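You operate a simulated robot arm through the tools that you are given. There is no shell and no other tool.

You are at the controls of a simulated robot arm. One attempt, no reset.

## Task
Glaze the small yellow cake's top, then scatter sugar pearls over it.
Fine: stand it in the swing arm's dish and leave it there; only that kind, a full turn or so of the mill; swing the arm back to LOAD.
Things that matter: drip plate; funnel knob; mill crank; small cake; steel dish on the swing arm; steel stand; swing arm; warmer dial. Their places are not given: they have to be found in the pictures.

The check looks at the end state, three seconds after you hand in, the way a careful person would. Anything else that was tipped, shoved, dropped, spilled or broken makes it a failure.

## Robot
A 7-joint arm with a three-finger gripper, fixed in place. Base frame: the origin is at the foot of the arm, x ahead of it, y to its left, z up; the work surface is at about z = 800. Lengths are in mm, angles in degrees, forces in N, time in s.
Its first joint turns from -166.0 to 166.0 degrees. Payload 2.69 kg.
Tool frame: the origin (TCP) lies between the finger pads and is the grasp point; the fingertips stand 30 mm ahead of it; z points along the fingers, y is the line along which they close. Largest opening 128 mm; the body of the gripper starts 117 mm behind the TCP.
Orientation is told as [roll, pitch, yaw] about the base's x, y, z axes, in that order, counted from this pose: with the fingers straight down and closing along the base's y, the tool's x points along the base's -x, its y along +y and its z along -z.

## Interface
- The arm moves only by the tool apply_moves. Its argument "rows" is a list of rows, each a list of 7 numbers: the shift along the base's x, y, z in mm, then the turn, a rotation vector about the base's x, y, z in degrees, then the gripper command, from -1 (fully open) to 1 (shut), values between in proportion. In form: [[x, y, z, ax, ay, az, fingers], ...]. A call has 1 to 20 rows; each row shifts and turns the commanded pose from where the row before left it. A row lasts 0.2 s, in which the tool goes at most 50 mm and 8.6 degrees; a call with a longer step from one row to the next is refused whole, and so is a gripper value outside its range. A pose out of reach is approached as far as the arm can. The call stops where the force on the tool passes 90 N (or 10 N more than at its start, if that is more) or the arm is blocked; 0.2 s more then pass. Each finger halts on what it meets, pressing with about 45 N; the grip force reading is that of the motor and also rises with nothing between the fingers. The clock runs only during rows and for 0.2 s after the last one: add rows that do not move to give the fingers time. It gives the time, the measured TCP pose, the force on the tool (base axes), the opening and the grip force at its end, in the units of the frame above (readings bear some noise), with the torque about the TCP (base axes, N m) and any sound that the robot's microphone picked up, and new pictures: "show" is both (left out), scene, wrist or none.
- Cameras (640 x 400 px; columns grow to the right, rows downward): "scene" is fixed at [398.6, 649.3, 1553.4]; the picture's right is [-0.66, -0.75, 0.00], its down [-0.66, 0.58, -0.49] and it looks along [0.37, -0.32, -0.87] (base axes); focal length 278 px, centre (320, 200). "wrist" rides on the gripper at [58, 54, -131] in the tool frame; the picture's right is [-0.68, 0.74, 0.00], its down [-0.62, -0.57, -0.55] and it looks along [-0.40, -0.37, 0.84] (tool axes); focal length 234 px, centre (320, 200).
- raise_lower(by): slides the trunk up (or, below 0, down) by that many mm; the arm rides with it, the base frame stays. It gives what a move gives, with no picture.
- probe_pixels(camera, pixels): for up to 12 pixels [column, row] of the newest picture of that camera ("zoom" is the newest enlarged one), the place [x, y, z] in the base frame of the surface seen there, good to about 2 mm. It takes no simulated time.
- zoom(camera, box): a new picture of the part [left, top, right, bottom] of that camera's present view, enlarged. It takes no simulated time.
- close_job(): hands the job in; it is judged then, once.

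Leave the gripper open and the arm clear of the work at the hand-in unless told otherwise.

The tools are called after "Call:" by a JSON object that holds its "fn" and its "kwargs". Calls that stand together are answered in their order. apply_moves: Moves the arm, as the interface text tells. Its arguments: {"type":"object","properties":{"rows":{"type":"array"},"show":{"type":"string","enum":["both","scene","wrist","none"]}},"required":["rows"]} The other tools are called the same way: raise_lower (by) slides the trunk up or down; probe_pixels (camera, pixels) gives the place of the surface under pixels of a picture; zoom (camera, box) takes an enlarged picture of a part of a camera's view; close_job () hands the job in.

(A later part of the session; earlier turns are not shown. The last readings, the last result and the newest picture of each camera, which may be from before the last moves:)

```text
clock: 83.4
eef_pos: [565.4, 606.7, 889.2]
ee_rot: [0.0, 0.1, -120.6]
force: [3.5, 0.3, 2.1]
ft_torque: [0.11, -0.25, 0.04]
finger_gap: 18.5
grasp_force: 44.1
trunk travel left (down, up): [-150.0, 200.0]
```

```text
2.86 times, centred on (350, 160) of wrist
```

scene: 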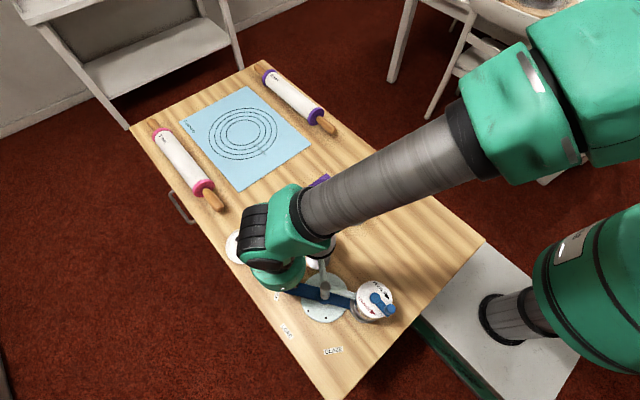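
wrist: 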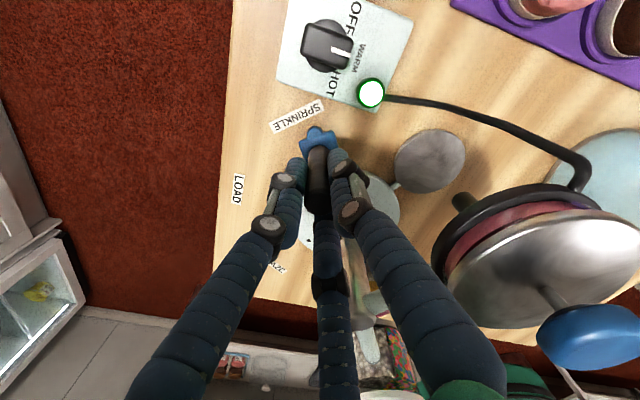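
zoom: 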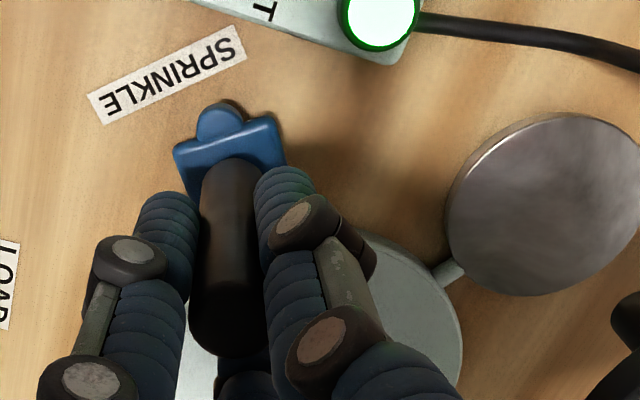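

The dish is centred under the mill within ~2 mm. I'll release the handle, rise to z≈1070, and travel above the crank knob (~(366,498)), turning to yaw −60°.

Call:
{"fn": "apply_moves", "kwargs": {"rows": [[0, 0, 0, 0, 0, 0, 0.5], [0, 0, 0, 0, 0, 0, 0.2], [0, 0, 0, 0, 0, 0, 0.06], [0, 0, 15, 0, 0, 0, 0.06], [0, 0, 40, 0, 0, 0, 0.06], [0, 0, 45, 0, 0, 0, 0.06], [0, 0, 45, 0, 0, 0, 0.06], [0, 0, 40, 0, 0, 0, 0.06], [-24.9, -13.6, 0, 0, 0, 7.6, 0.3], [-24.9, -13.6, 0, 0, 0, 7.6, 0.3], [-24.9, -13.6, 0, 0, 0, 7.6, 0.3], [-24.9, -13.6, 0, 0, 0, 7.6, 0.3], [-24.9, -13.6, 0, 0, 0, 7.6, 0.3], [-24.9, -13.6, 0, 0, 0, 7.6, 0.3], [-24.9, -13.6, 0, 0, 0, 7.6, 0.3], [-24.9, -13.5, 0, 0, 0, 7.4, 0.3], [0, 0, 0, 0, 0, 0, 0.3]]}}

```text
clock: 87.0
eef_pos: [364.8, 496.5, 1076.5]
ee_rot: [0.0, 0.0, -60.0]
force: [-0.3, 0.1, 0.1]
ft_torque: [0.0, -0.06, 0.03]
finger_gap: 44.9
grasp_force: 0.0
trunk travel left (down, up): [-150.0, 200.0]
```

scene: 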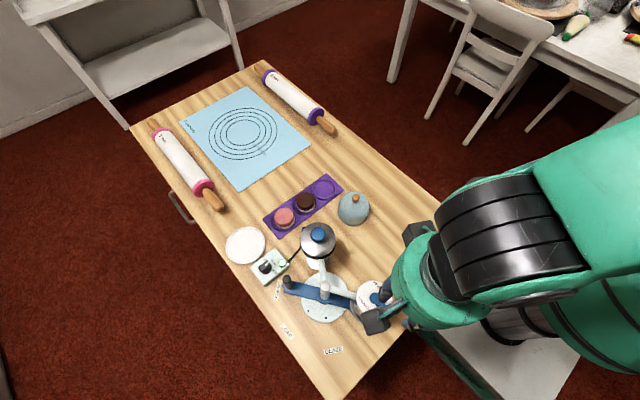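
wrist: 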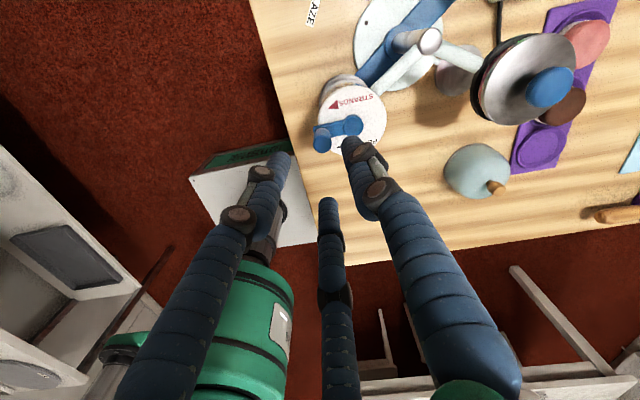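

The crank knob is at wrist (321,138), the hub at (352,125). I'll zoom and probe their centres.

Call:
{"fn": "zoom", "kwargs": {"camera": "wrist", "box": [300, 70, 400, 165]}}

Call:
{"fn": "probe_pixels", "kwargs": {"camera": "zoom", "pixels": [[90, 275], [60, 275], [118, 275], [90, 250], [90, 300], [225, 222], [195, 222], [250, 222], [225, 200], [225, 245], [150, 235], [260, 160]]}}

```text
4.21 times, centred on (350, 118) of wrist
```

zoom: 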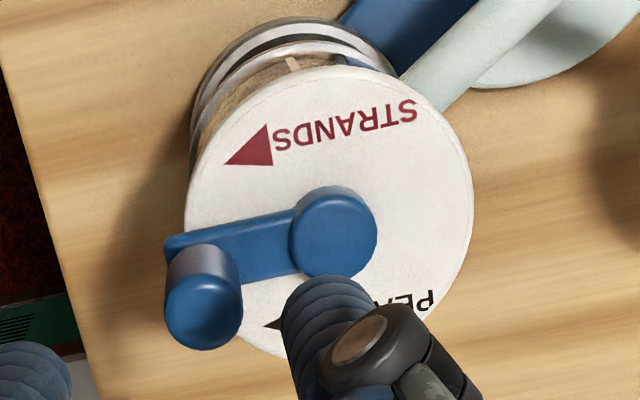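

```text
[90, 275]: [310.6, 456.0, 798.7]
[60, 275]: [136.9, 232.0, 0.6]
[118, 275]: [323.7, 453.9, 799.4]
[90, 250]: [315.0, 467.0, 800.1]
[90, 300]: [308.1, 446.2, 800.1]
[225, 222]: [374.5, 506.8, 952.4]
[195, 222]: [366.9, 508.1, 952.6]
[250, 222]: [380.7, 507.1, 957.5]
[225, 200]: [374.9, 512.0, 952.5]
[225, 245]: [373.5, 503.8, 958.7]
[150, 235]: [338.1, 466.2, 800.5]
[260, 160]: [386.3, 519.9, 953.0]
```

Now I can see the zoom: knob top at (203,312), hub top near (335,240). Probing those.

Call:
{"fn": "probe_pixels", "kwargs": {"camera": "zoom", "pixels": [[203, 312], [170, 312], [237, 312], [203, 283], [203, 340], [335, 240], [300, 240], [372, 240], [335, 205], [335, 270], [187, 210], [470, 210]]}}

```text
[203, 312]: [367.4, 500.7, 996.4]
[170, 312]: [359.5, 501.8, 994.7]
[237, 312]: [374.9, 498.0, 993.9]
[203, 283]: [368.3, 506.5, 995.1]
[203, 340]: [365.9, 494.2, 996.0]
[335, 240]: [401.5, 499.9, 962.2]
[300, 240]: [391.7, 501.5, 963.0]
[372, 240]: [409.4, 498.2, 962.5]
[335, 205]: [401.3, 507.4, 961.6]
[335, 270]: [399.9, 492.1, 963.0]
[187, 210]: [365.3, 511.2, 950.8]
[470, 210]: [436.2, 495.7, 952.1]
```

Knob centre (367.2,500.3), hub centre (400.3,499.9), crank radius ≈33 mm. I align and descend to TCP z≈1003 first (tips ~973, above the hub top at 963).

Call:
{"fn": "apply_moves", "kwargs": {"rows": [[0.9, -0.1, -25, 0, 0, 0, 0.3], [0, 0, -25, 0, 0, 0, 0.3], [0, 0, -15, 0, 0, 0, 0.3], [0, 0, -7, 0, 0, 0, 0.3], [0, 0, 0, 0, 0, 0, 0.3]]}}

Call:
{"fn": "zoom", "kwargs": {"camera": "wrist", "box": [260, 100, 390, 230]}}

```text
clock: 88.2
eef_pos: [367.0, 499.7, 1001.8]
ee_rot: [0.0, 0.0, -59.9]
force: [0.0, -0.6, -0.3]
ft_torque: [-0.01, 0.04, 0.01]
finger_gap: 45.1
grasp_force: 0.0
trunk travel left (down, up): [-150.0, 200.0]
```

scene: 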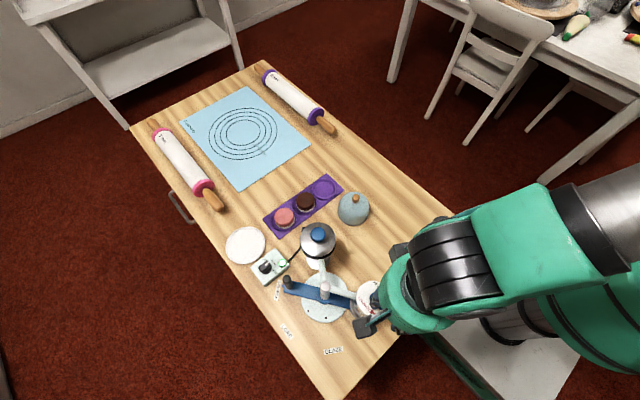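
wrist: 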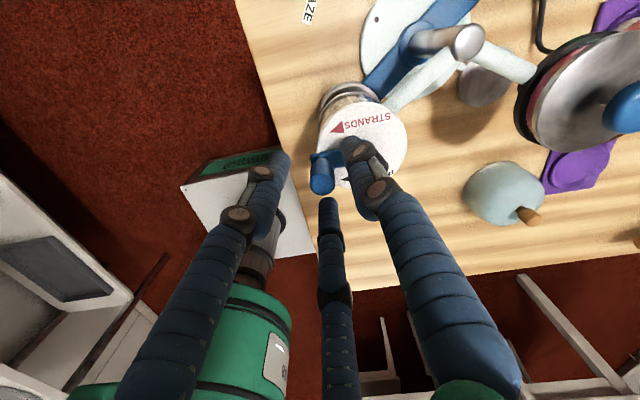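

```text
3.08 times, centred on (325, 165) of wrist
```

zoom: 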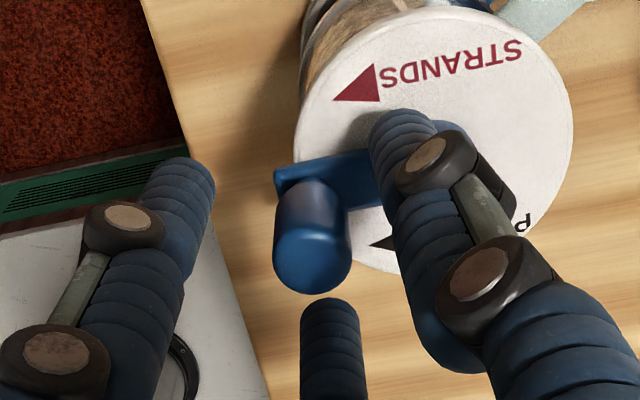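

The knob is centred among the fingers. I lower 3 mm and close to a loose cage (≈24 mm gap around the 16 mm knob), so it can turn freely while being carried.

Call:
{"fn": "apply_moves", "kwargs": {"rows": [[0, 0, -3, 0, 0, 0, 0.3], [0, 0, 0, 0, 0, 0, 0.5], [0, 0, 0, 0, 0, 0, 0.62], [0, 0, 0, 0, 0, 0, 0.62]], "show": "wrist"}}

Call:
{"fn": "zoom", "kwargs": {"camera": "wrist", "box": [260, 100, 390, 230]}}

```text
clock: 89.2
eef_pos: [366.1, 498.8, 999.4]
ee_rot: [0.0, 0.0, -60.0]
force: [0.4, 0.2, 0.2]
ft_torque: [0.0, 0.03, -0.03]
finger_gap: 24.3
grasp_force: 0.2
trunk travel left (down, up): [-150.0, 200.0]
```

wrist: 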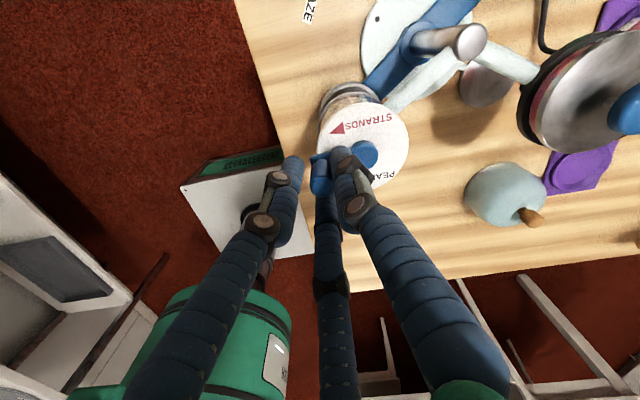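

```text
3.08 times, centred on (325, 165) of wrist
```

zoom: 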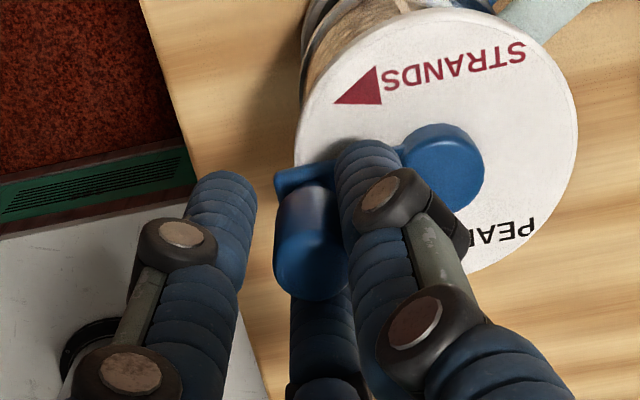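

Caged with no force. I start turning clockwise seen from above (the PEARLS direction: knob from −x toward +y), first about 30°.

Call:
{"fn": "apply_moves", "kwargs": {"rows": [[0.49, 5.19, 0, 0, 0, 0, 0.62], [1.5, 5.58, 0, 0, 0, 0, 0.62], [2.45, 5.25, 0, 0, 0, 0, 0.62]], "show": "wrist"}}

Call:
{"fn": "zoom", "kwargs": {"camera": "wrist", "box": [260, 100, 390, 230]}}

```text
clock: 90.0
eef_pos: [371.4, 513.1, 1000.8]
ee_rot: [0.1, 0.0, -59.8]
force: [-0.8, -0.2, -0.4]
ft_torque: [0.01, 0.0, 0.01]
finger_gap: 24.7
grasp_force: 0.5
trunk travel left (down, up): [-150.0, 200.0]
```

wrist: 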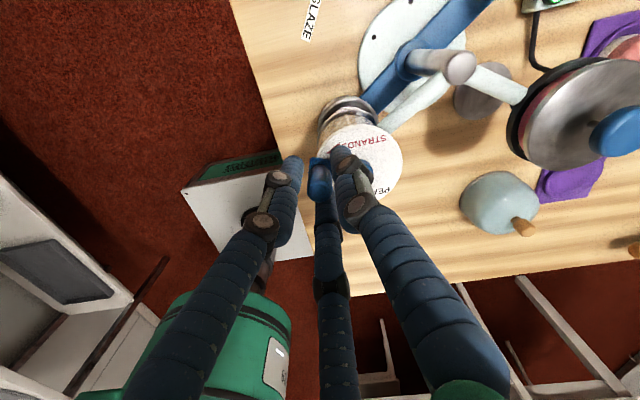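

```text
3.08 times, centred on (325, 165) of wrist
```

zoom: 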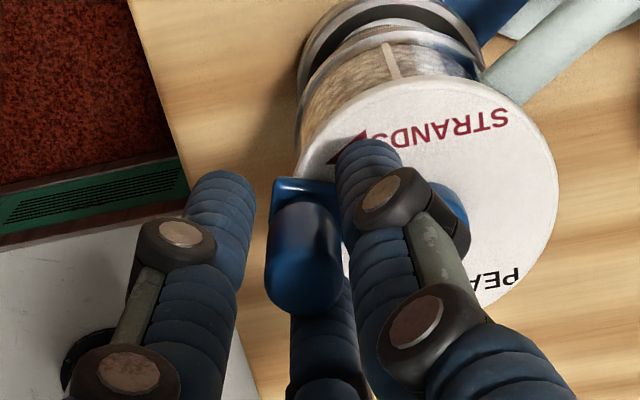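

The crank follows with hardly any force. I continue clockwise to about 90°.

Call:
{"fn": "apply_moves", "kwargs": {"rows": [[3.32, 4.74, 0, 0, 0, 0, 0.62], [4.09, 4.09, 0, 0, 0, 0, 0.62], [4.74, 3.32, 0, 0, 0, 0, 0.62], [5.25, 2.45, 0, 0, 0, 0, 0.62], [5.58, 1.5, 0, 0, 0, 0, 0.62], [5.77, 0.5, 0, 0, 0, 0, 0.62]]}}

Call:
{"fn": "zoom", "kwargs": {"camera": "wrist", "box": [260, 80, 420, 230]}}

```text
clock: 91.4
eef_pos: [400.8, 531.8, 999.9]
ee_rot: [0.0, 0.0, -59.8]
force: [0.1, 0.4, 0.2]
ft_torque: [0.01, 0.01, -0.02]
finger_gap: 24.5
grasp_force: 0.0
trunk travel left (down, up): [-150.0, 200.0]
```

scene: 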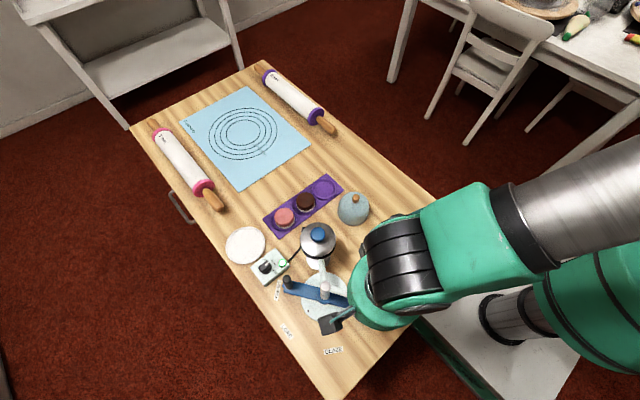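
wrist: 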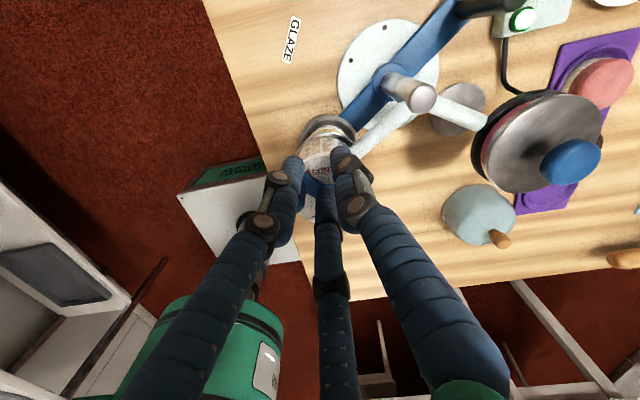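

```text
2.67 times, centred on (340, 155) of wrist
```

zoom: 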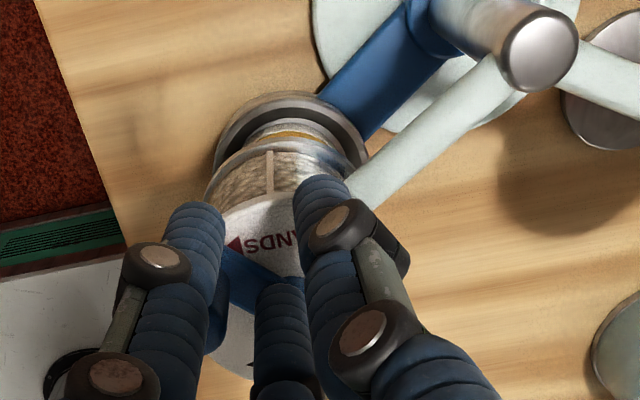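

The knob has slipped out between two fingers (it lags at ~115° while the fingers are at 90°). I'll rise straight up without pushing it, and re-measure.

Call:
{"fn": "apply_moves", "kwargs": {"rows": [[0, 0, 15, 0, 0, 0, 0.62], [0, 0, 25, 0, 0, 0, 0.62], [0, 0, 30, 0, 0, 0, 0.4], [0, 0, 0, 0, 0, 0, 0.4]], "show": "wrist"}}

Call:
{"fn": "zoom", "kwargs": {"camera": "wrist", "box": [250, 80, 400, 220]}}

```text
clock: 92.4
eef_pos: [399.8, 531.4, 1069.7]
ee_rot: [-0.1, -0.1, -60.0]
force: [-0.2, -0.5, -0.4]
ft_torque: [0.02, -0.05, -0.03]
finger_gap: 38.4
grasp_force: 0.2
trunk travel left (down, up): [-150.0, 200.0]
```

wrist: 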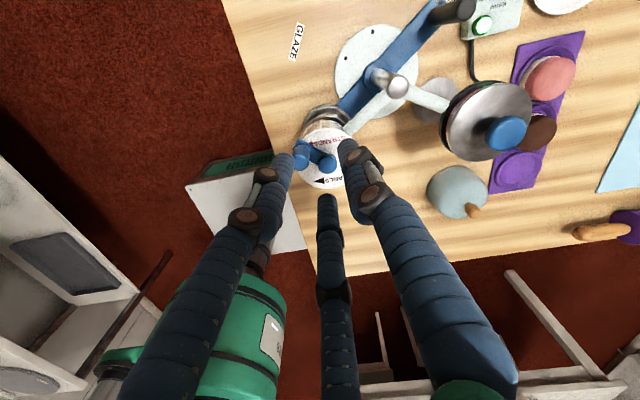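

```text
2.86 times, centred on (325, 150) of wrist
```

zoom: 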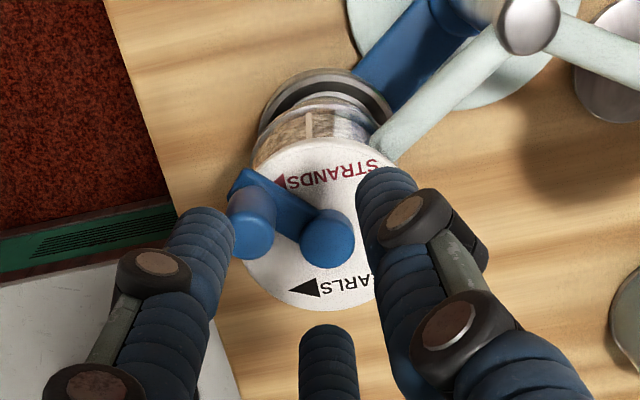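

I can see the crank at a new angle. I probe the knob top (250,235) and hub (327,240) in the zoom.

Call:
{"fn": "probe_pixels", "kwargs": {"camera": "zoom", "pixels": [[251, 237], [233, 237], [270, 237], [251, 220], [251, 254], [327, 240], [305, 240], [350, 240], [327, 215], [327, 262]]}}

```text
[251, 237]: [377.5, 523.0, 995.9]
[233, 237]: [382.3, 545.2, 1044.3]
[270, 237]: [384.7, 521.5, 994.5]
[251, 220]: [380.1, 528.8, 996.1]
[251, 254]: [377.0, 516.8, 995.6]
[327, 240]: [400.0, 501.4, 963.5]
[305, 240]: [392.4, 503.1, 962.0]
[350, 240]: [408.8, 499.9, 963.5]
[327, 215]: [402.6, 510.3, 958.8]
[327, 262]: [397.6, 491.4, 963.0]
```

The crank stands at 135.5° (turned ~44° clockwise), knob at (377.3,522.9). I'll move over it, lower with a 45 mm gap, then close to a tight 18 mm cage that it cannot slip out of.

Call:
{"fn": "apply_moves", "kwargs": {"rows": [[-11.5, -5, 0, 0, 0, 0, 0.3], [-11.6, -5, 0, 0, 0, 0, 0.3], [0, 0, -25, 0, 0, 0, 0.3], [0, 0, -25, 0, 0, 0, 0.3], [0, 0, -20, 0, 0, 0, 0.3], [0, 0, 0, 0, 0, 0, 0.3]], "show": "wrist"}}

Call:
{"fn": "zoom", "kwargs": {"camera": "wrist", "box": [260, 100, 390, 230]}}

```text
clock: 93.8
eef_pos: [378.2, 521.7, 998.2]
ee_rot: [0.0, 0.0, -59.9]
force: [0.2, -0.6, -0.8]
ft_torque: [0.02, 0.01, 0.0]
finger_gap: 44.7
grasp_force: 0.0
trunk travel left (down, up): [-150.0, 200.0]
```

wrist: 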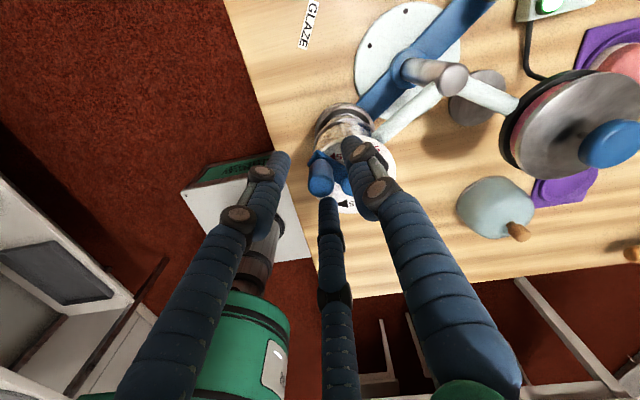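

```text
3.08 times, centred on (325, 165) of wrist
```

zoom: 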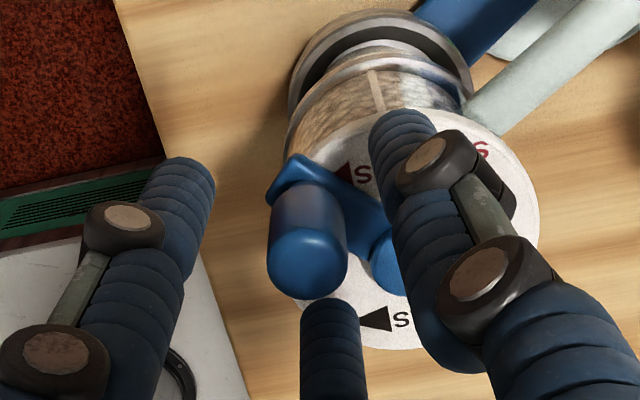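

The knob is inside the fingers. I close to 18 mm.

Call:
{"fn": "apply_moves", "kwargs": {"rows": [[0, 0, 0, 0, 0, 0, 0.55], [0, 0, 0, 0, 0, 0, 0.68], [0, 0, 0, 0, 0, 0, 0.72]], "show": "wrist"}}

Call:
{"fn": "zoom", "kwargs": {"camera": "wrist", "box": [260, 100, 390, 230]}}

```text
clock: 94.6
eef_pos: [377.4, 520.5, 999.3]
ee_rot: [0.0, 0.0, -60.0]
force: [0.9, 0.3, -0.9]
ft_torque: [0.0, 0.01, 0.0]
finger_gap: 18.5
grasp_force: 0.1
trunk travel left (down, up): [-150.0, 200.0]
```

wrist: 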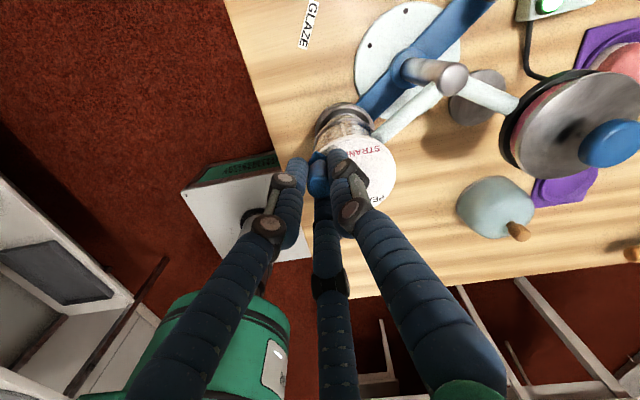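

```text
3.08 times, centred on (325, 165) of wrist
```

zoom: 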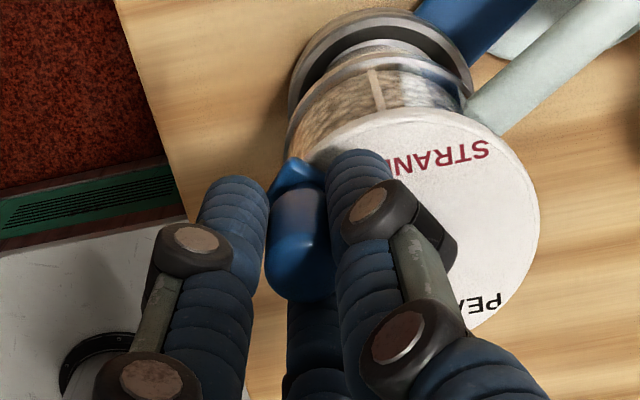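

No contact force at 18.5 mm. I close slightly more to 0.76 and read.

Call:
{"fn": "apply_moves", "kwargs": {"rows": [[0, 0, 0, 0, 0, 0, 0.76], [0, 0, 0, 0, 0, 0, 0.76]], "show": "none"}}

```text
clock: 95.2
eef_pos: [376.3, 521.4, 998.8]
ee_rot: [0.0, 0.1, -60.0]
force: [-1.0, 1.5, -0.1]
ft_torque: [0.12, 0.07, 0.04]
finger_gap: 16.6
grasp_force: 42.4
trunk travel left (down, up): [-150.0, 200.0]
```

The knob is 16.6 mm across. I relax to a 17.3 mm cage and continue clockwise in 10° steps, checking after 40°.

Call:
{"fn": "apply_moves", "kwargs": {"rows": [[0, 0, 0, 0, 0, 0, 0.73], [4.12, 3.55, 0, 0, 0, 0, 0.73], [4.9, 2.94, 0, 0, 0, 0, 0.73], [5.34, 2.05, 0, 0, 0, 0, 0.73], [5.61, 1.09, 0, 0, 0, 0, 0.73]], "show": "wrist"}}

Call:
{"fn": "zoom", "kwargs": {"camera": "wrist", "box": [260, 100, 390, 230]}}

```text
clock: 96.4
eef_pos: [397.0, 530.3, 998.4]
ee_rot: [-0.1, -0.1, -60.0]
force: [0.1, 6.0, -4.4]
ft_torque: [0.06, -0.03, 0.01]
finger_gap: 18.9
grasp_force: 8.7
trunk travel left (down, up): [-150.0, 200.0]
```

wrist: 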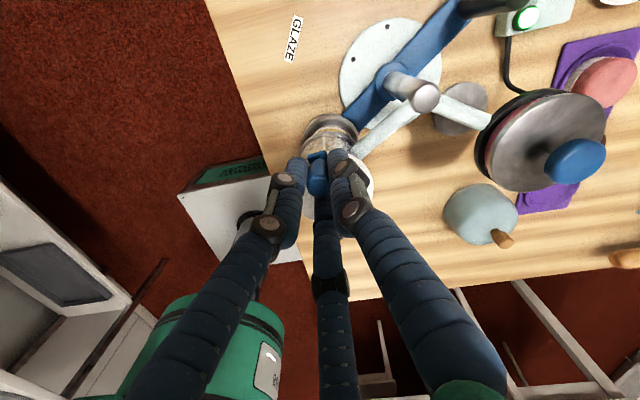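

```text
3.08 times, centred on (325, 165) of wrist
```

zoom: 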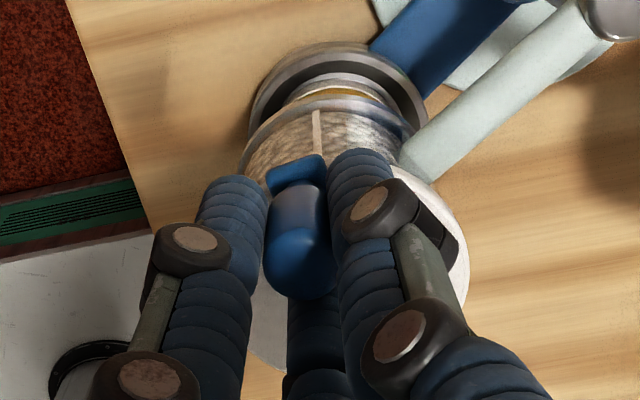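

The knob is carried along now. I continue to about 46° with a slightly larger radius.

Call:
{"fn": "apply_moves", "kwargs": {"rows": [[5.76, 0.7, 0, 0, 0, 0, 0.73], [5.75, -0.91, 0, 0, 0, 0, 0.73], [5.5, -1.9, 0, 0, 0, 0, 0.73], [5.1, -2.82, 0, 0, 0, 0, 0.73], [4.52, -3.66, 0, 0, 0, 0, 0.73]], "show": "wrist"}}

Call:
{"fn": "zoom", "kwargs": {"camera": "wrist", "box": [230, 80, 390, 230]}}

```text
clock: 97.6
eef_pos: [423.5, 522.3, 1000.2]
ee_rot: [-0.1, 0.0, -60.0]
force: [2.5, 1.7, -1.6]
ft_torque: [0.05, -0.13, -0.02]
finger_gap: 19.7
grasp_force: 1.0
trunk travel left (down, up): [-150.0, 200.0]
```

wrist: 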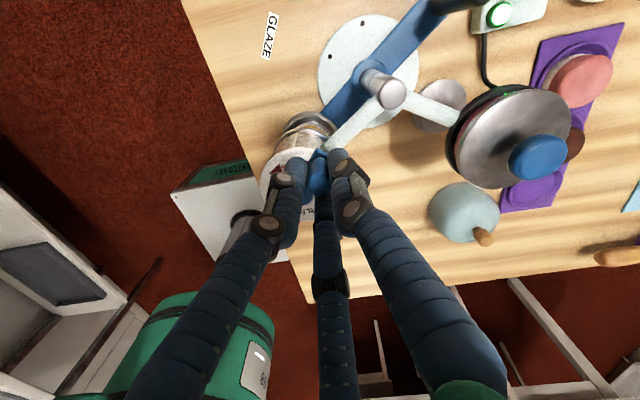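

```text
2.67 times, centred on (310, 155) of wrist
```

zoom: 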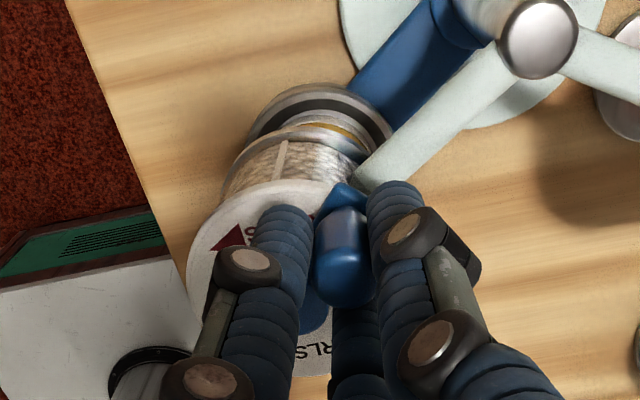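

Still caged, low force. Continue to about −4°.

Call:
{"fn": "apply_moves", "kwargs": {"rows": [[3.82, -4.4, 0, 0, 0, 0, 0.74], [3.0, -4.99, 0, 0, 0, 0, 0.74], [2.09, -5.43, 0, 0, 0, 0, 0.74], [1.11, -5.72, 0, 0, 0, 0, 0.74], [0.1, -5.82, 0, 0, 0, 0, 0.74]], "show": "wrist"}}

Call:
{"fn": "zoom", "kwargs": {"camera": "wrist", "box": [230, 80, 390, 230]}}

```text
clock: 98.8
eef_pos: [432.0, 495.2, 999.3]
ee_rot: [-0.1, 0.0, -59.9]
force: [3.2, -0.1, -0.4]
ft_torque: [-0.09, -0.07, 0.01]
finger_gap: 18.8
grasp_force: 1.3
trunk travel left (down, up): [-150.0, 200.0]
```

wrist: 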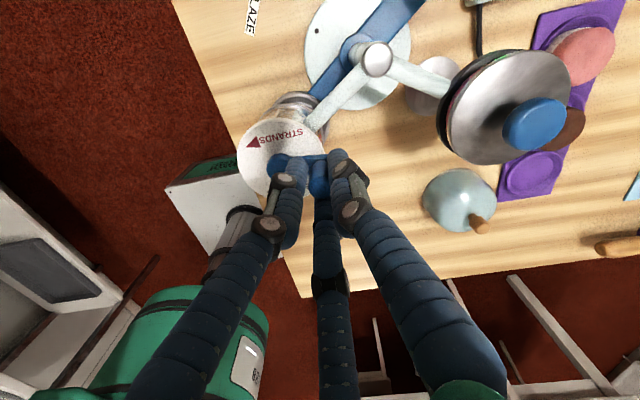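

```text
2.67 times, centred on (310, 155) of wrist
```

zoom: 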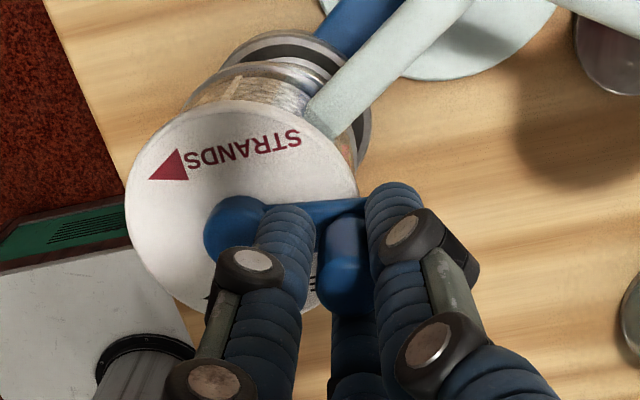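

Half a turn done, forces small. Continue to about −94°.

Call:
{"fn": "apply_moves", "kwargs": {"rows": [[-0.8, -5.75, 0, 0, 0, 0, 0.74], [-1.9, -5.5, 0, 0, 0, 0, 0.74], [-2.82, -5.1, 0, 0, 0, 0, 0.74], [-3.66, -4.6, 0, 0, 0, 0, 0.74], [-4.4, -3.82, 0, 0, 0, 0, 0.74], [-4.99, -3.0, 0, 0, 0, 0, 0.74], [-5.43, -2.09, 0, 0, 0, 0, 0.74], [-5.72, -1.11, 0, 0, 0, 0, 0.74], [-5.82, -0.1, 0, 0, 0, 0, 0.74]], "show": "wrist"}}

Call:
{"fn": "zoom", "kwargs": {"camera": "wrist", "box": [250, 50, 410, 230]}}

```text
clock: 100.8
eef_pos: [398.6, 463.6, 998.5]
ee_rot: [-0.1, 0.0, -60.1]
force: [-0.5, 2.4, 2.1]
ft_torque: [0.23, 0.0, 0.0]
finger_gap: 20.0
grasp_force: 19.6
trunk travel left (down, up): [-150.0, 200.0]
```

wrist: 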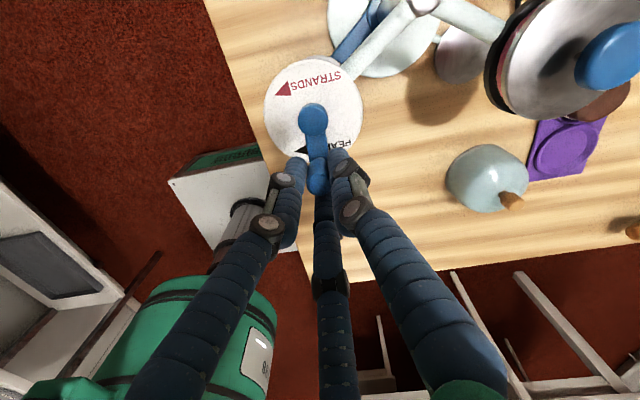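

```text
2.22 times, centred on (330, 140) of wrist
```

zoom: 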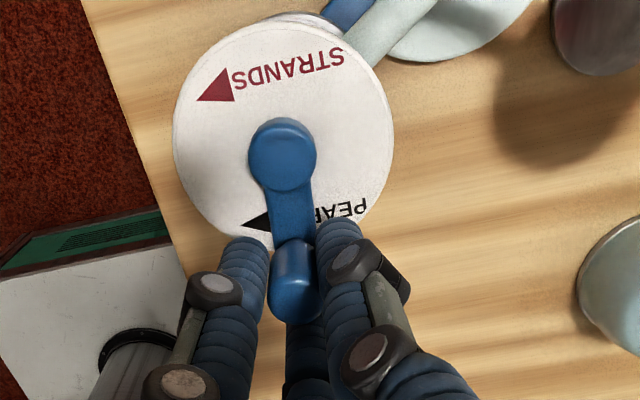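

Three quarters done. I finish the turn, to slightly past the start angle.

Call:
{"fn": "apply_moves", "kwargs": {"rows": [[-5.75, 0.91, 0, 0, 0, 0, 0.74], [-5.5, 1.9, 0, 0, 0, 0, 0.74], [-5.1, 2.82, 0, 0, 0, 0, 0.74], [-4.52, 3.66, 0, 0, 0, 0, 0.74], [-3.82, 4.4, 0, 0, 0, 0, 0.74], [-3.0, 4.99, 0, 0, 0, 0, 0.74], [-2.09, 5.43, 0, 0, 0, 0, 0.74], [-1.11, 5.72, 0, 0, 0, 0, 0.74], [-0.1, 5.82, 0, 0, 0, 0, 0.74], [0, 0, 0, 0, 0, 0, 0.74]], "show": "wrist"}}

Call:
{"fn": "zoom", "kwargs": {"camera": "wrist", "box": [260, 80, 420, 230]}}

```text
clock: 103.0
eef_pos: [366.9, 499.1, 998.9]
ee_rot: [-0.1, 0.0, -59.9]
force: [17.6, -1.3, -9.8]
ft_torque: [-0.6, -0.66, 0.0]
finger_gap: 17.8
grasp_force: 43.5
trunk travel left (down, up): [-150.0, 200.0]
```

wrist: 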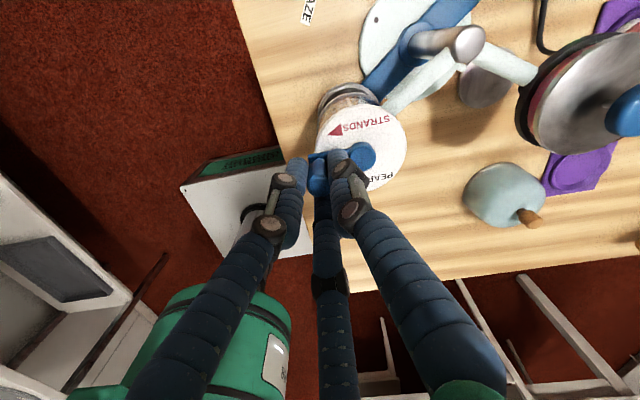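

```text
2.67 times, centred on (340, 155) of wrist
```

zoom: 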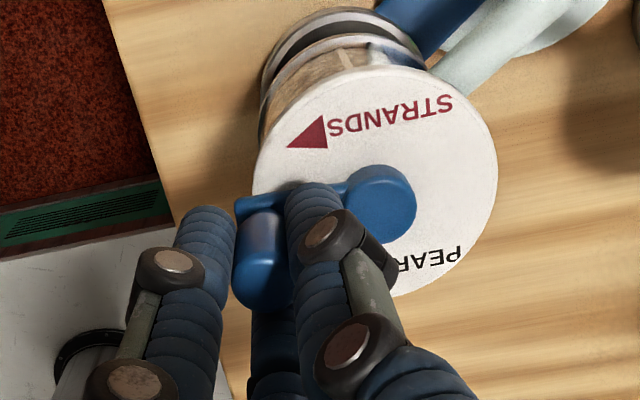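

A full turn is done (some radial pull). I open the fingers, rise straight up, and then look under the mill.

Call:
{"fn": "apply_moves", "kwargs": {"rows": [[0.8, 0, 0, 0, 0, 0, 0.74], [0, 0, 0, 0, 0, 0, 0.6], [0, 0, 0, 0, 0, 0, 0.3], [0, 0, 0, 0, 0, 0, 0.3], [0, 0, 15, 0, 0, 0, 0.3], [0, 0, 30, 0, 0, 0, 0.3], [0, 0, 35, 0, 0, 0, 0.3], [0, 0, 0, 0, 0, 0, 0.3]]}}

Call:
{"fn": "zoom", "kwargs": {"camera": "wrist", "box": [280, 60, 420, 190]}}

```text
clock: 104.8
eef_pos: [369.8, 499.7, 1079.0]
ee_rot: [0.0, 0.1, -59.9]
force: [0.0, -0.6, 1.0]
ft_torque: [0.04, -0.01, -0.02]
finger_gap: 45.0
grasp_force: 0.0
trunk travel left (down, up): [-150.0, 200.0]
```

scene: 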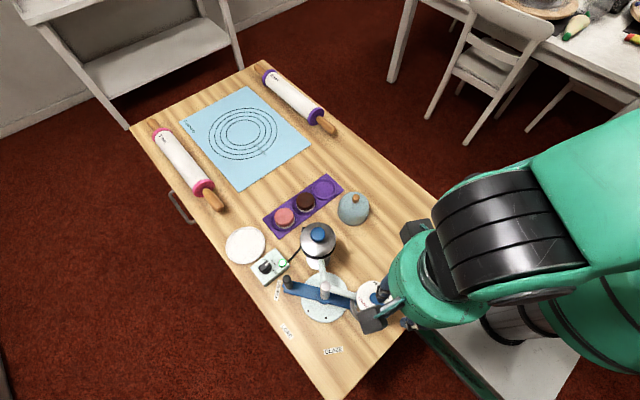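
wrist: 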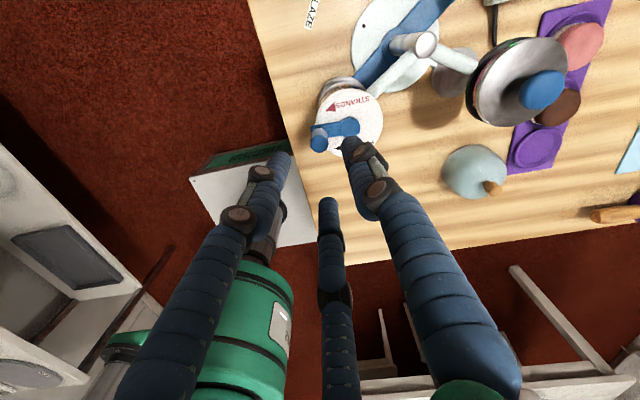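

```text
3.08 times, centred on (350, 125) of wrist
```

zoom: 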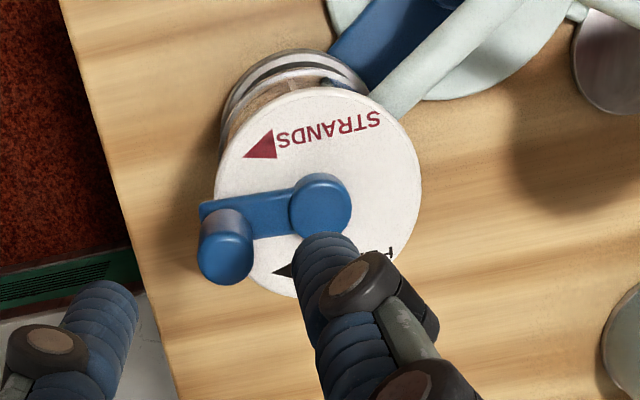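

The crank completed the turn, ending slightly past its start. To see the cake under the mill, I'll back off toward +y and tilt the camera up.

Call:
{"fn": "apply_moves", "kwargs": {"rows": [[13, 36, -3, -4.9, 1.095, 0, 0.3], [13, 36, -3, -4.9, 1.095, 0, 0.3], [13, 36, -3, -4.9, 1.095, 0, 0.3], [13, 36, -3, -4.9, 1.095, 0, 0.6], [13, 36, -3, -4.9, 1.095, 0, 1], [13, 36, -3, -4.9, 1.095, 0, 1], [0, 0, 0, 0, 0, 0, 1]]}}

Call:
{"fn": "zoom", "kwargs": {"camera": "wrist", "box": [230, 80, 400, 220]}}

```text
clock: 106.4
eef_pos: [444.7, 716.4, 1059.6]
ee_rot: [-21.5, -21.6, -55.8]
force: [-0.6, 0.3, -1.2]
ft_torque: [-0.09, 0.04, 0.0]
finger_gap: 1.7
grasp_force: 31.0
trunk travel left (down, up): [-150.0, 200.0]
```

scene: 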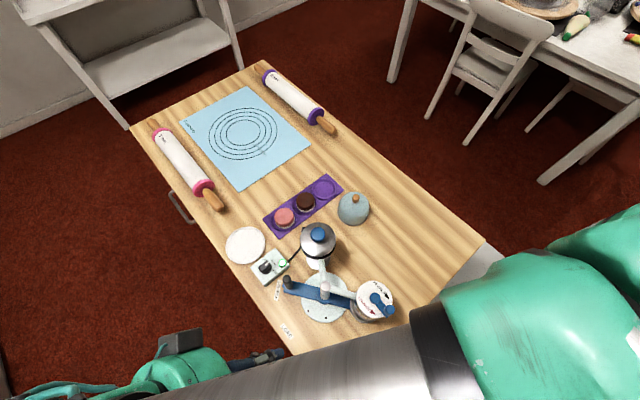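
wrist: 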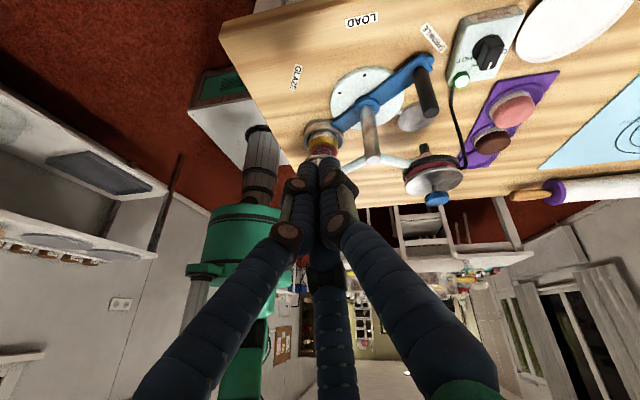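

```text
2.86 times, centred on (315, 150) of wrist
```

zoom: 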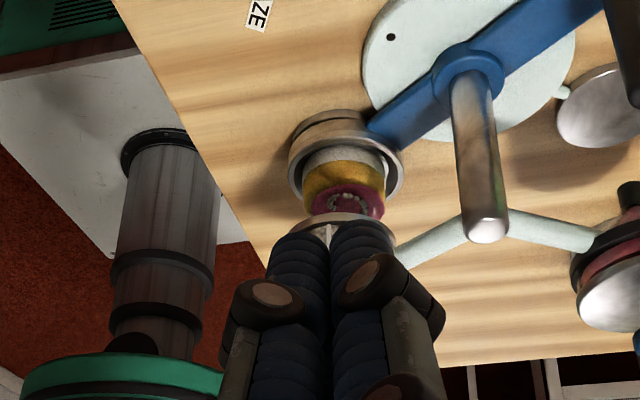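

I can see pearls on the glaze. I'll zoom closer.

Call:
{"fn": "zoom", "kwargs": {"camera": "wrist", "box": [300, 110, 350, 165]}}

```text
7.27 times, centred on (325, 138) of wrist
```

zoom: 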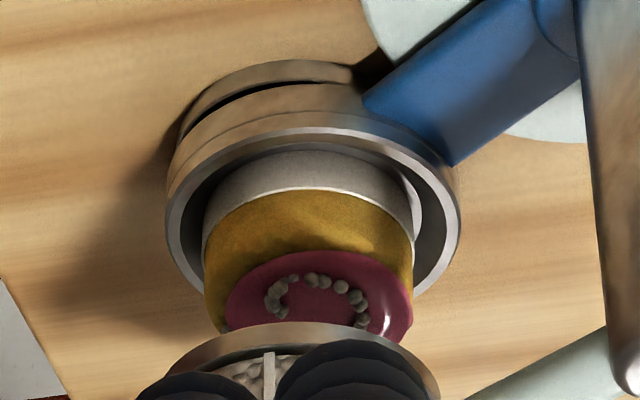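

Pearls lie on the glaze — only pearls, nicely placed. Now I go back to the swing handle at SPRINKLE (565,607), untilting and turning to yaw −120° as when I left it.

Call:
{"fn": "apply_moves", "kwargs": {"rows": [[19.87, -18.17, -3, 4.9, -1.095, 0, 0.06], [19.87, -18.17, -3, 4.9, -1.095, 0, 0.06], [19.87, -18.17, -3, 4.9, -1.095, 0, 0.06], [19.87, -18.17, -3, 4.9, -1.095, 0, 0.06], [19.87, -18.17, -3, 4.9, -1.095, 0, 0.06], [19.87, -18.17, -3, 4.9, -1.095, 0, 0.06], [0, 0, -10, 0, 0, -7.575, 0.06], [0, 0, -10, 0, 0, -7.575, 0.06], [0, 0, -10, 0, 0, -7.575, 0.06], [0, 0, -10, 0, 0, -7.575, 0.06], [0, 0, -10, 0, 0, -7.575, 0.06], [0, 0, -10, 0, 0, -7.575, 0.06], [0, 0, -10, 0, 0, -7.575, 0.06], [0, 0, -10, 0, 0, -7.575, 0.06], [0, 0, 0, 0, 0, 0, 0.06]]}}

Call:
{"fn": "zoom", "kwargs": {"camera": "wrist", "box": [260, 80, 400, 210]}}

```text
clock: 109.6
eef_pos: [565.1, 606.6, 961.9]
ee_rot: [0.0, 0.0, -120.6]
force: [0.3, -0.9, -0.3]
ft_torque: [-0.01, 0.01, 0.01]
finger_gap: 60.1
grasp_force: 0.1
trunk travel left (down, up): [-150.0, 200.0]
```

scene: 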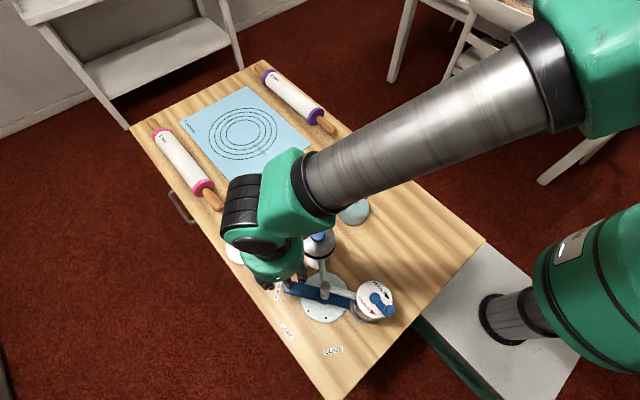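
wrist: 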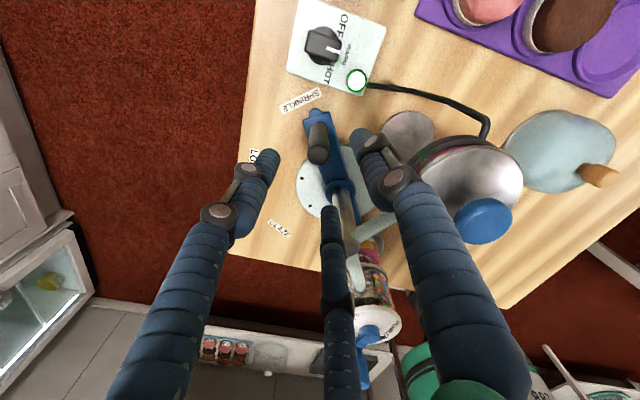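

```text
3.08 times, centred on (330, 145) of wrist
```

zoom: 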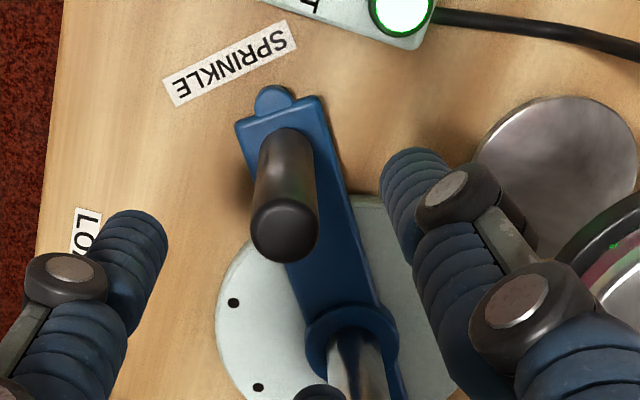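

The handle is centred. I descend and grip.

Call:
{"fn": "apply_moves", "kwargs": {"rows": [[0, 0, -40, 0, 0, 0, 0.06], [0, 0, -34, 0, 0, 0, 0.06], [0, 0, 0, 0, 0, 0, 0.06], [0, 0, 0, 0, 0, 0, 0.4], [0, 0, 0, 0, 0, 0, 0.65], [0, 0, 0, 0, 0, 0, 0.75], [0, 0, 0, 0, 0, 0, 0.75]], "show": "wrist"}}

```text
clock: 111.2
eef_pos: [566.9, 607.7, 888.8]
ee_rot: [-0.1, 0.0, -120.5]
force: [1.6, 0.9, -0.9]
ft_torque: [0.09, -0.11, -0.01]
finger_gap: 18.5
grasp_force: 43.6
trunk travel left (down, up): [-150.0, 200.0]
```

wrist: 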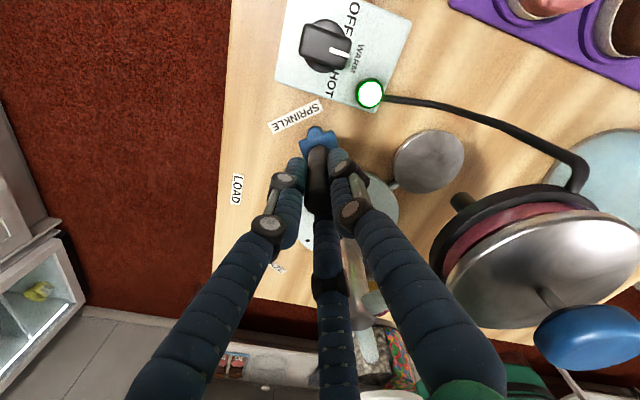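

Gripped evenly. I swing counter-clockwise back toward LOAD, first half then check the forces.

Call:
{"fn": "apply_moves", "kwargs": {"rows": [[-1.68, 2.58, 0, 0, 0, 1.9, 0.75], [-2.76, 3.93, 0, 0, 0, 3, 0.75], [-5.08, 6.2, 0, 0, 0, 5, 0.75], [-5.63, 5.75, 0, 0, 0, 5, 0.75], [-6.18, 5.17, 0, 0, 0, 5, 0.75], [-6.68, 4.54, 0, 0, 0, 5, 0.75], [0, 0, 0, 0, 0, 0, 0.75]], "show": "wrist"}}

```text
clock: 112.8
eef_pos: [537.1, 633.5, 888.4]
ee_rot: [0.0, -0.1, -95.5]
force: [0.7, 2.5, -4.0]
ft_torque: [0.03, -0.05, -0.03]
finger_gap: 18.7
grasp_force: 43.6
trunk travel left (down, up): [-150.0, 200.0]
```

wrist: 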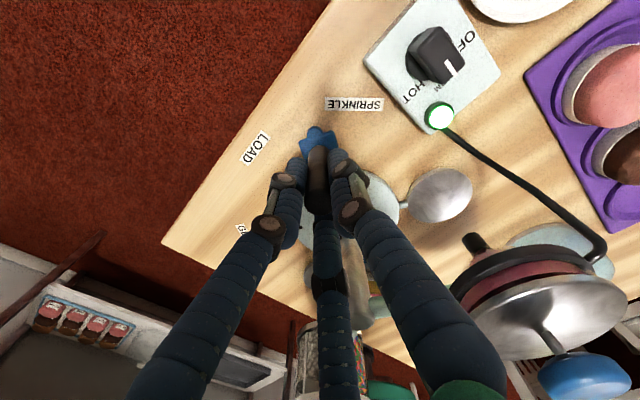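

Forces are tiny. I continue to about 84°, slowing toward LOAD.

Call:
{"fn": "apply_moves", "kwargs": {"rows": [[-7.05, 3.95, 0, 0, 0, 5, 0.75], [-7.42, 3.22, 0, 0, 0, 5, 0.75], [-7.7, 2.47, 0, 0, 0, 5, 0.75], [-7.89, 1.69, 0, 0, 0, 5, 0.75], [-8.0, 0.9, 0, 0, 0, 5, 0.75], [0, 0, 0, 0, 0, 0, 0.75]], "show": "wrist"}}

Call:
{"fn": "zoom", "kwargs": {"camera": "wrist", "box": [250, 80, 400, 200]}}

```text
clock: 114.2
eef_pos: [497.5, 646.3, 889.2]
ee_rot: [0.0, 0.0, -70.7]
force: [-1.0, -7.2, -3.2]
ft_torque: [-0.27, -0.09, 0.0]
finger_gap: 18.5
grasp_force: 44.1
trunk travel left (down, up): [-150.0, 200.0]
```

wrist: 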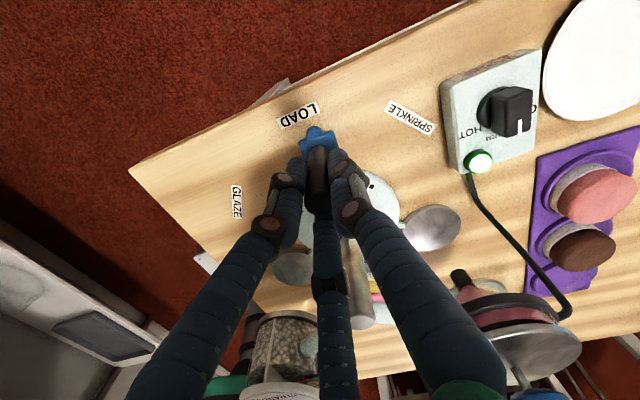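

```text
3.33 times, centred on (325, 140) of wrist
```

zoom: 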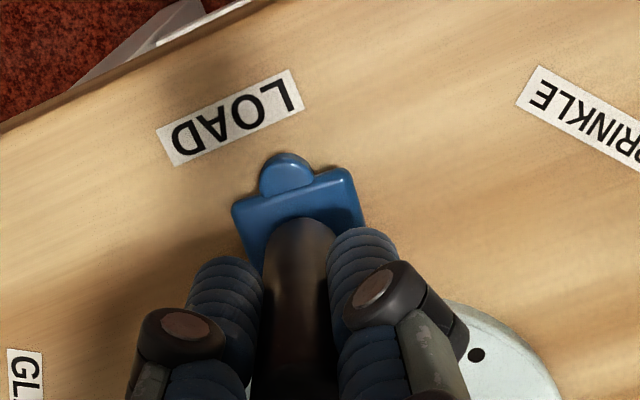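

Almost at LOAD. I probe the pointer and arm corners to find the remaining angle.

Call:
{"fn": "probe_pixels", "kwargs": {"camera": "zoom", "pixels": [[286, 165], [237, 208], [348, 172], [475, 355], [230, 118], [160, 130], [176, 165], [288, 70], [302, 108]]}}

```text
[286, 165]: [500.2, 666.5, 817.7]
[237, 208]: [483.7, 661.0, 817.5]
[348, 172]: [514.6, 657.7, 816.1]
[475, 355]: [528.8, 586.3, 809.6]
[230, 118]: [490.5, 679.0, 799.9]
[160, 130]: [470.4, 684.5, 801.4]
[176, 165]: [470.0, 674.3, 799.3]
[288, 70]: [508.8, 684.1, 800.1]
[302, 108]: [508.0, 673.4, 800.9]
```

The arm is at 83.6°; 6.2° remain. I finish the swing gently.

Call:
{"fn": "apply_moves", "kwargs": {"rows": [[-4.2, -0.2, 0, 0, 0, 2.6, 0.75], [-3.9, -0.2, 0, 0, 0, 2.4, 0.75], [-1.85, -0.2, 0, 0, 0, 1.2, 0.75], [0, 0, 0, 0, 0, 0, 0.75]], "show": "wrist"}}

Call:
{"fn": "zoom", "kwargs": {"camera": "wrist", "box": [250, 80, 400, 200]}}

```text
clock: 115.2
eef_pos: [489.3, 645.8, 888.6]
ee_rot: [0.0, 0.0, -64.4]
force: [1.7, -0.1, -4.0]
ft_torque: [0.02, -0.04, -0.01]
finger_gap: 18.6
grasp_force: 43.5
trunk travel left (down, up): [-150.0, 200.0]
```

wrist: 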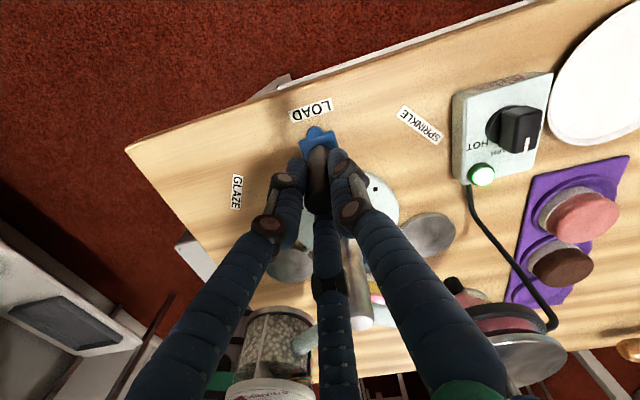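

```text
3.33 times, centred on (325, 140) of wrist
```

zoom: 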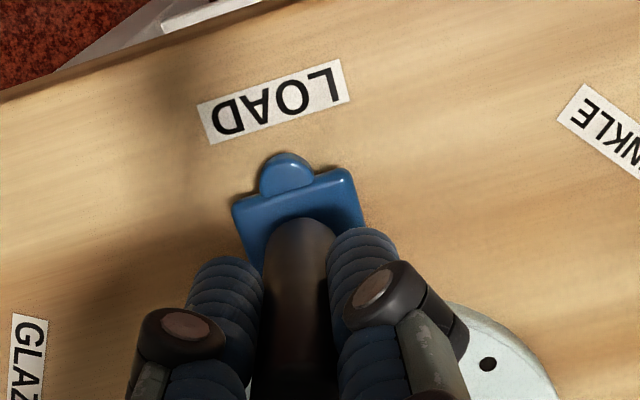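

Call:
{"fn": "probe_pixels", "kwargs": {"camera": "zoom", "pixels": [[286, 165], [284, 160], [290, 160], [237, 208], [348, 172], [240, 200], [345, 177], [275, 103], [487, 364]]}}

```text
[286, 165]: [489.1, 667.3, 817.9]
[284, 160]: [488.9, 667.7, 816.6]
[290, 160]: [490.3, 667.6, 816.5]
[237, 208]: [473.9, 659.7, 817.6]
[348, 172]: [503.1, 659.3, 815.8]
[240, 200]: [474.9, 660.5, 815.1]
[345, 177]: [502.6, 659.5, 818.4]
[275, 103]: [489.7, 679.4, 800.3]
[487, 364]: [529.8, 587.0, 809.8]
```

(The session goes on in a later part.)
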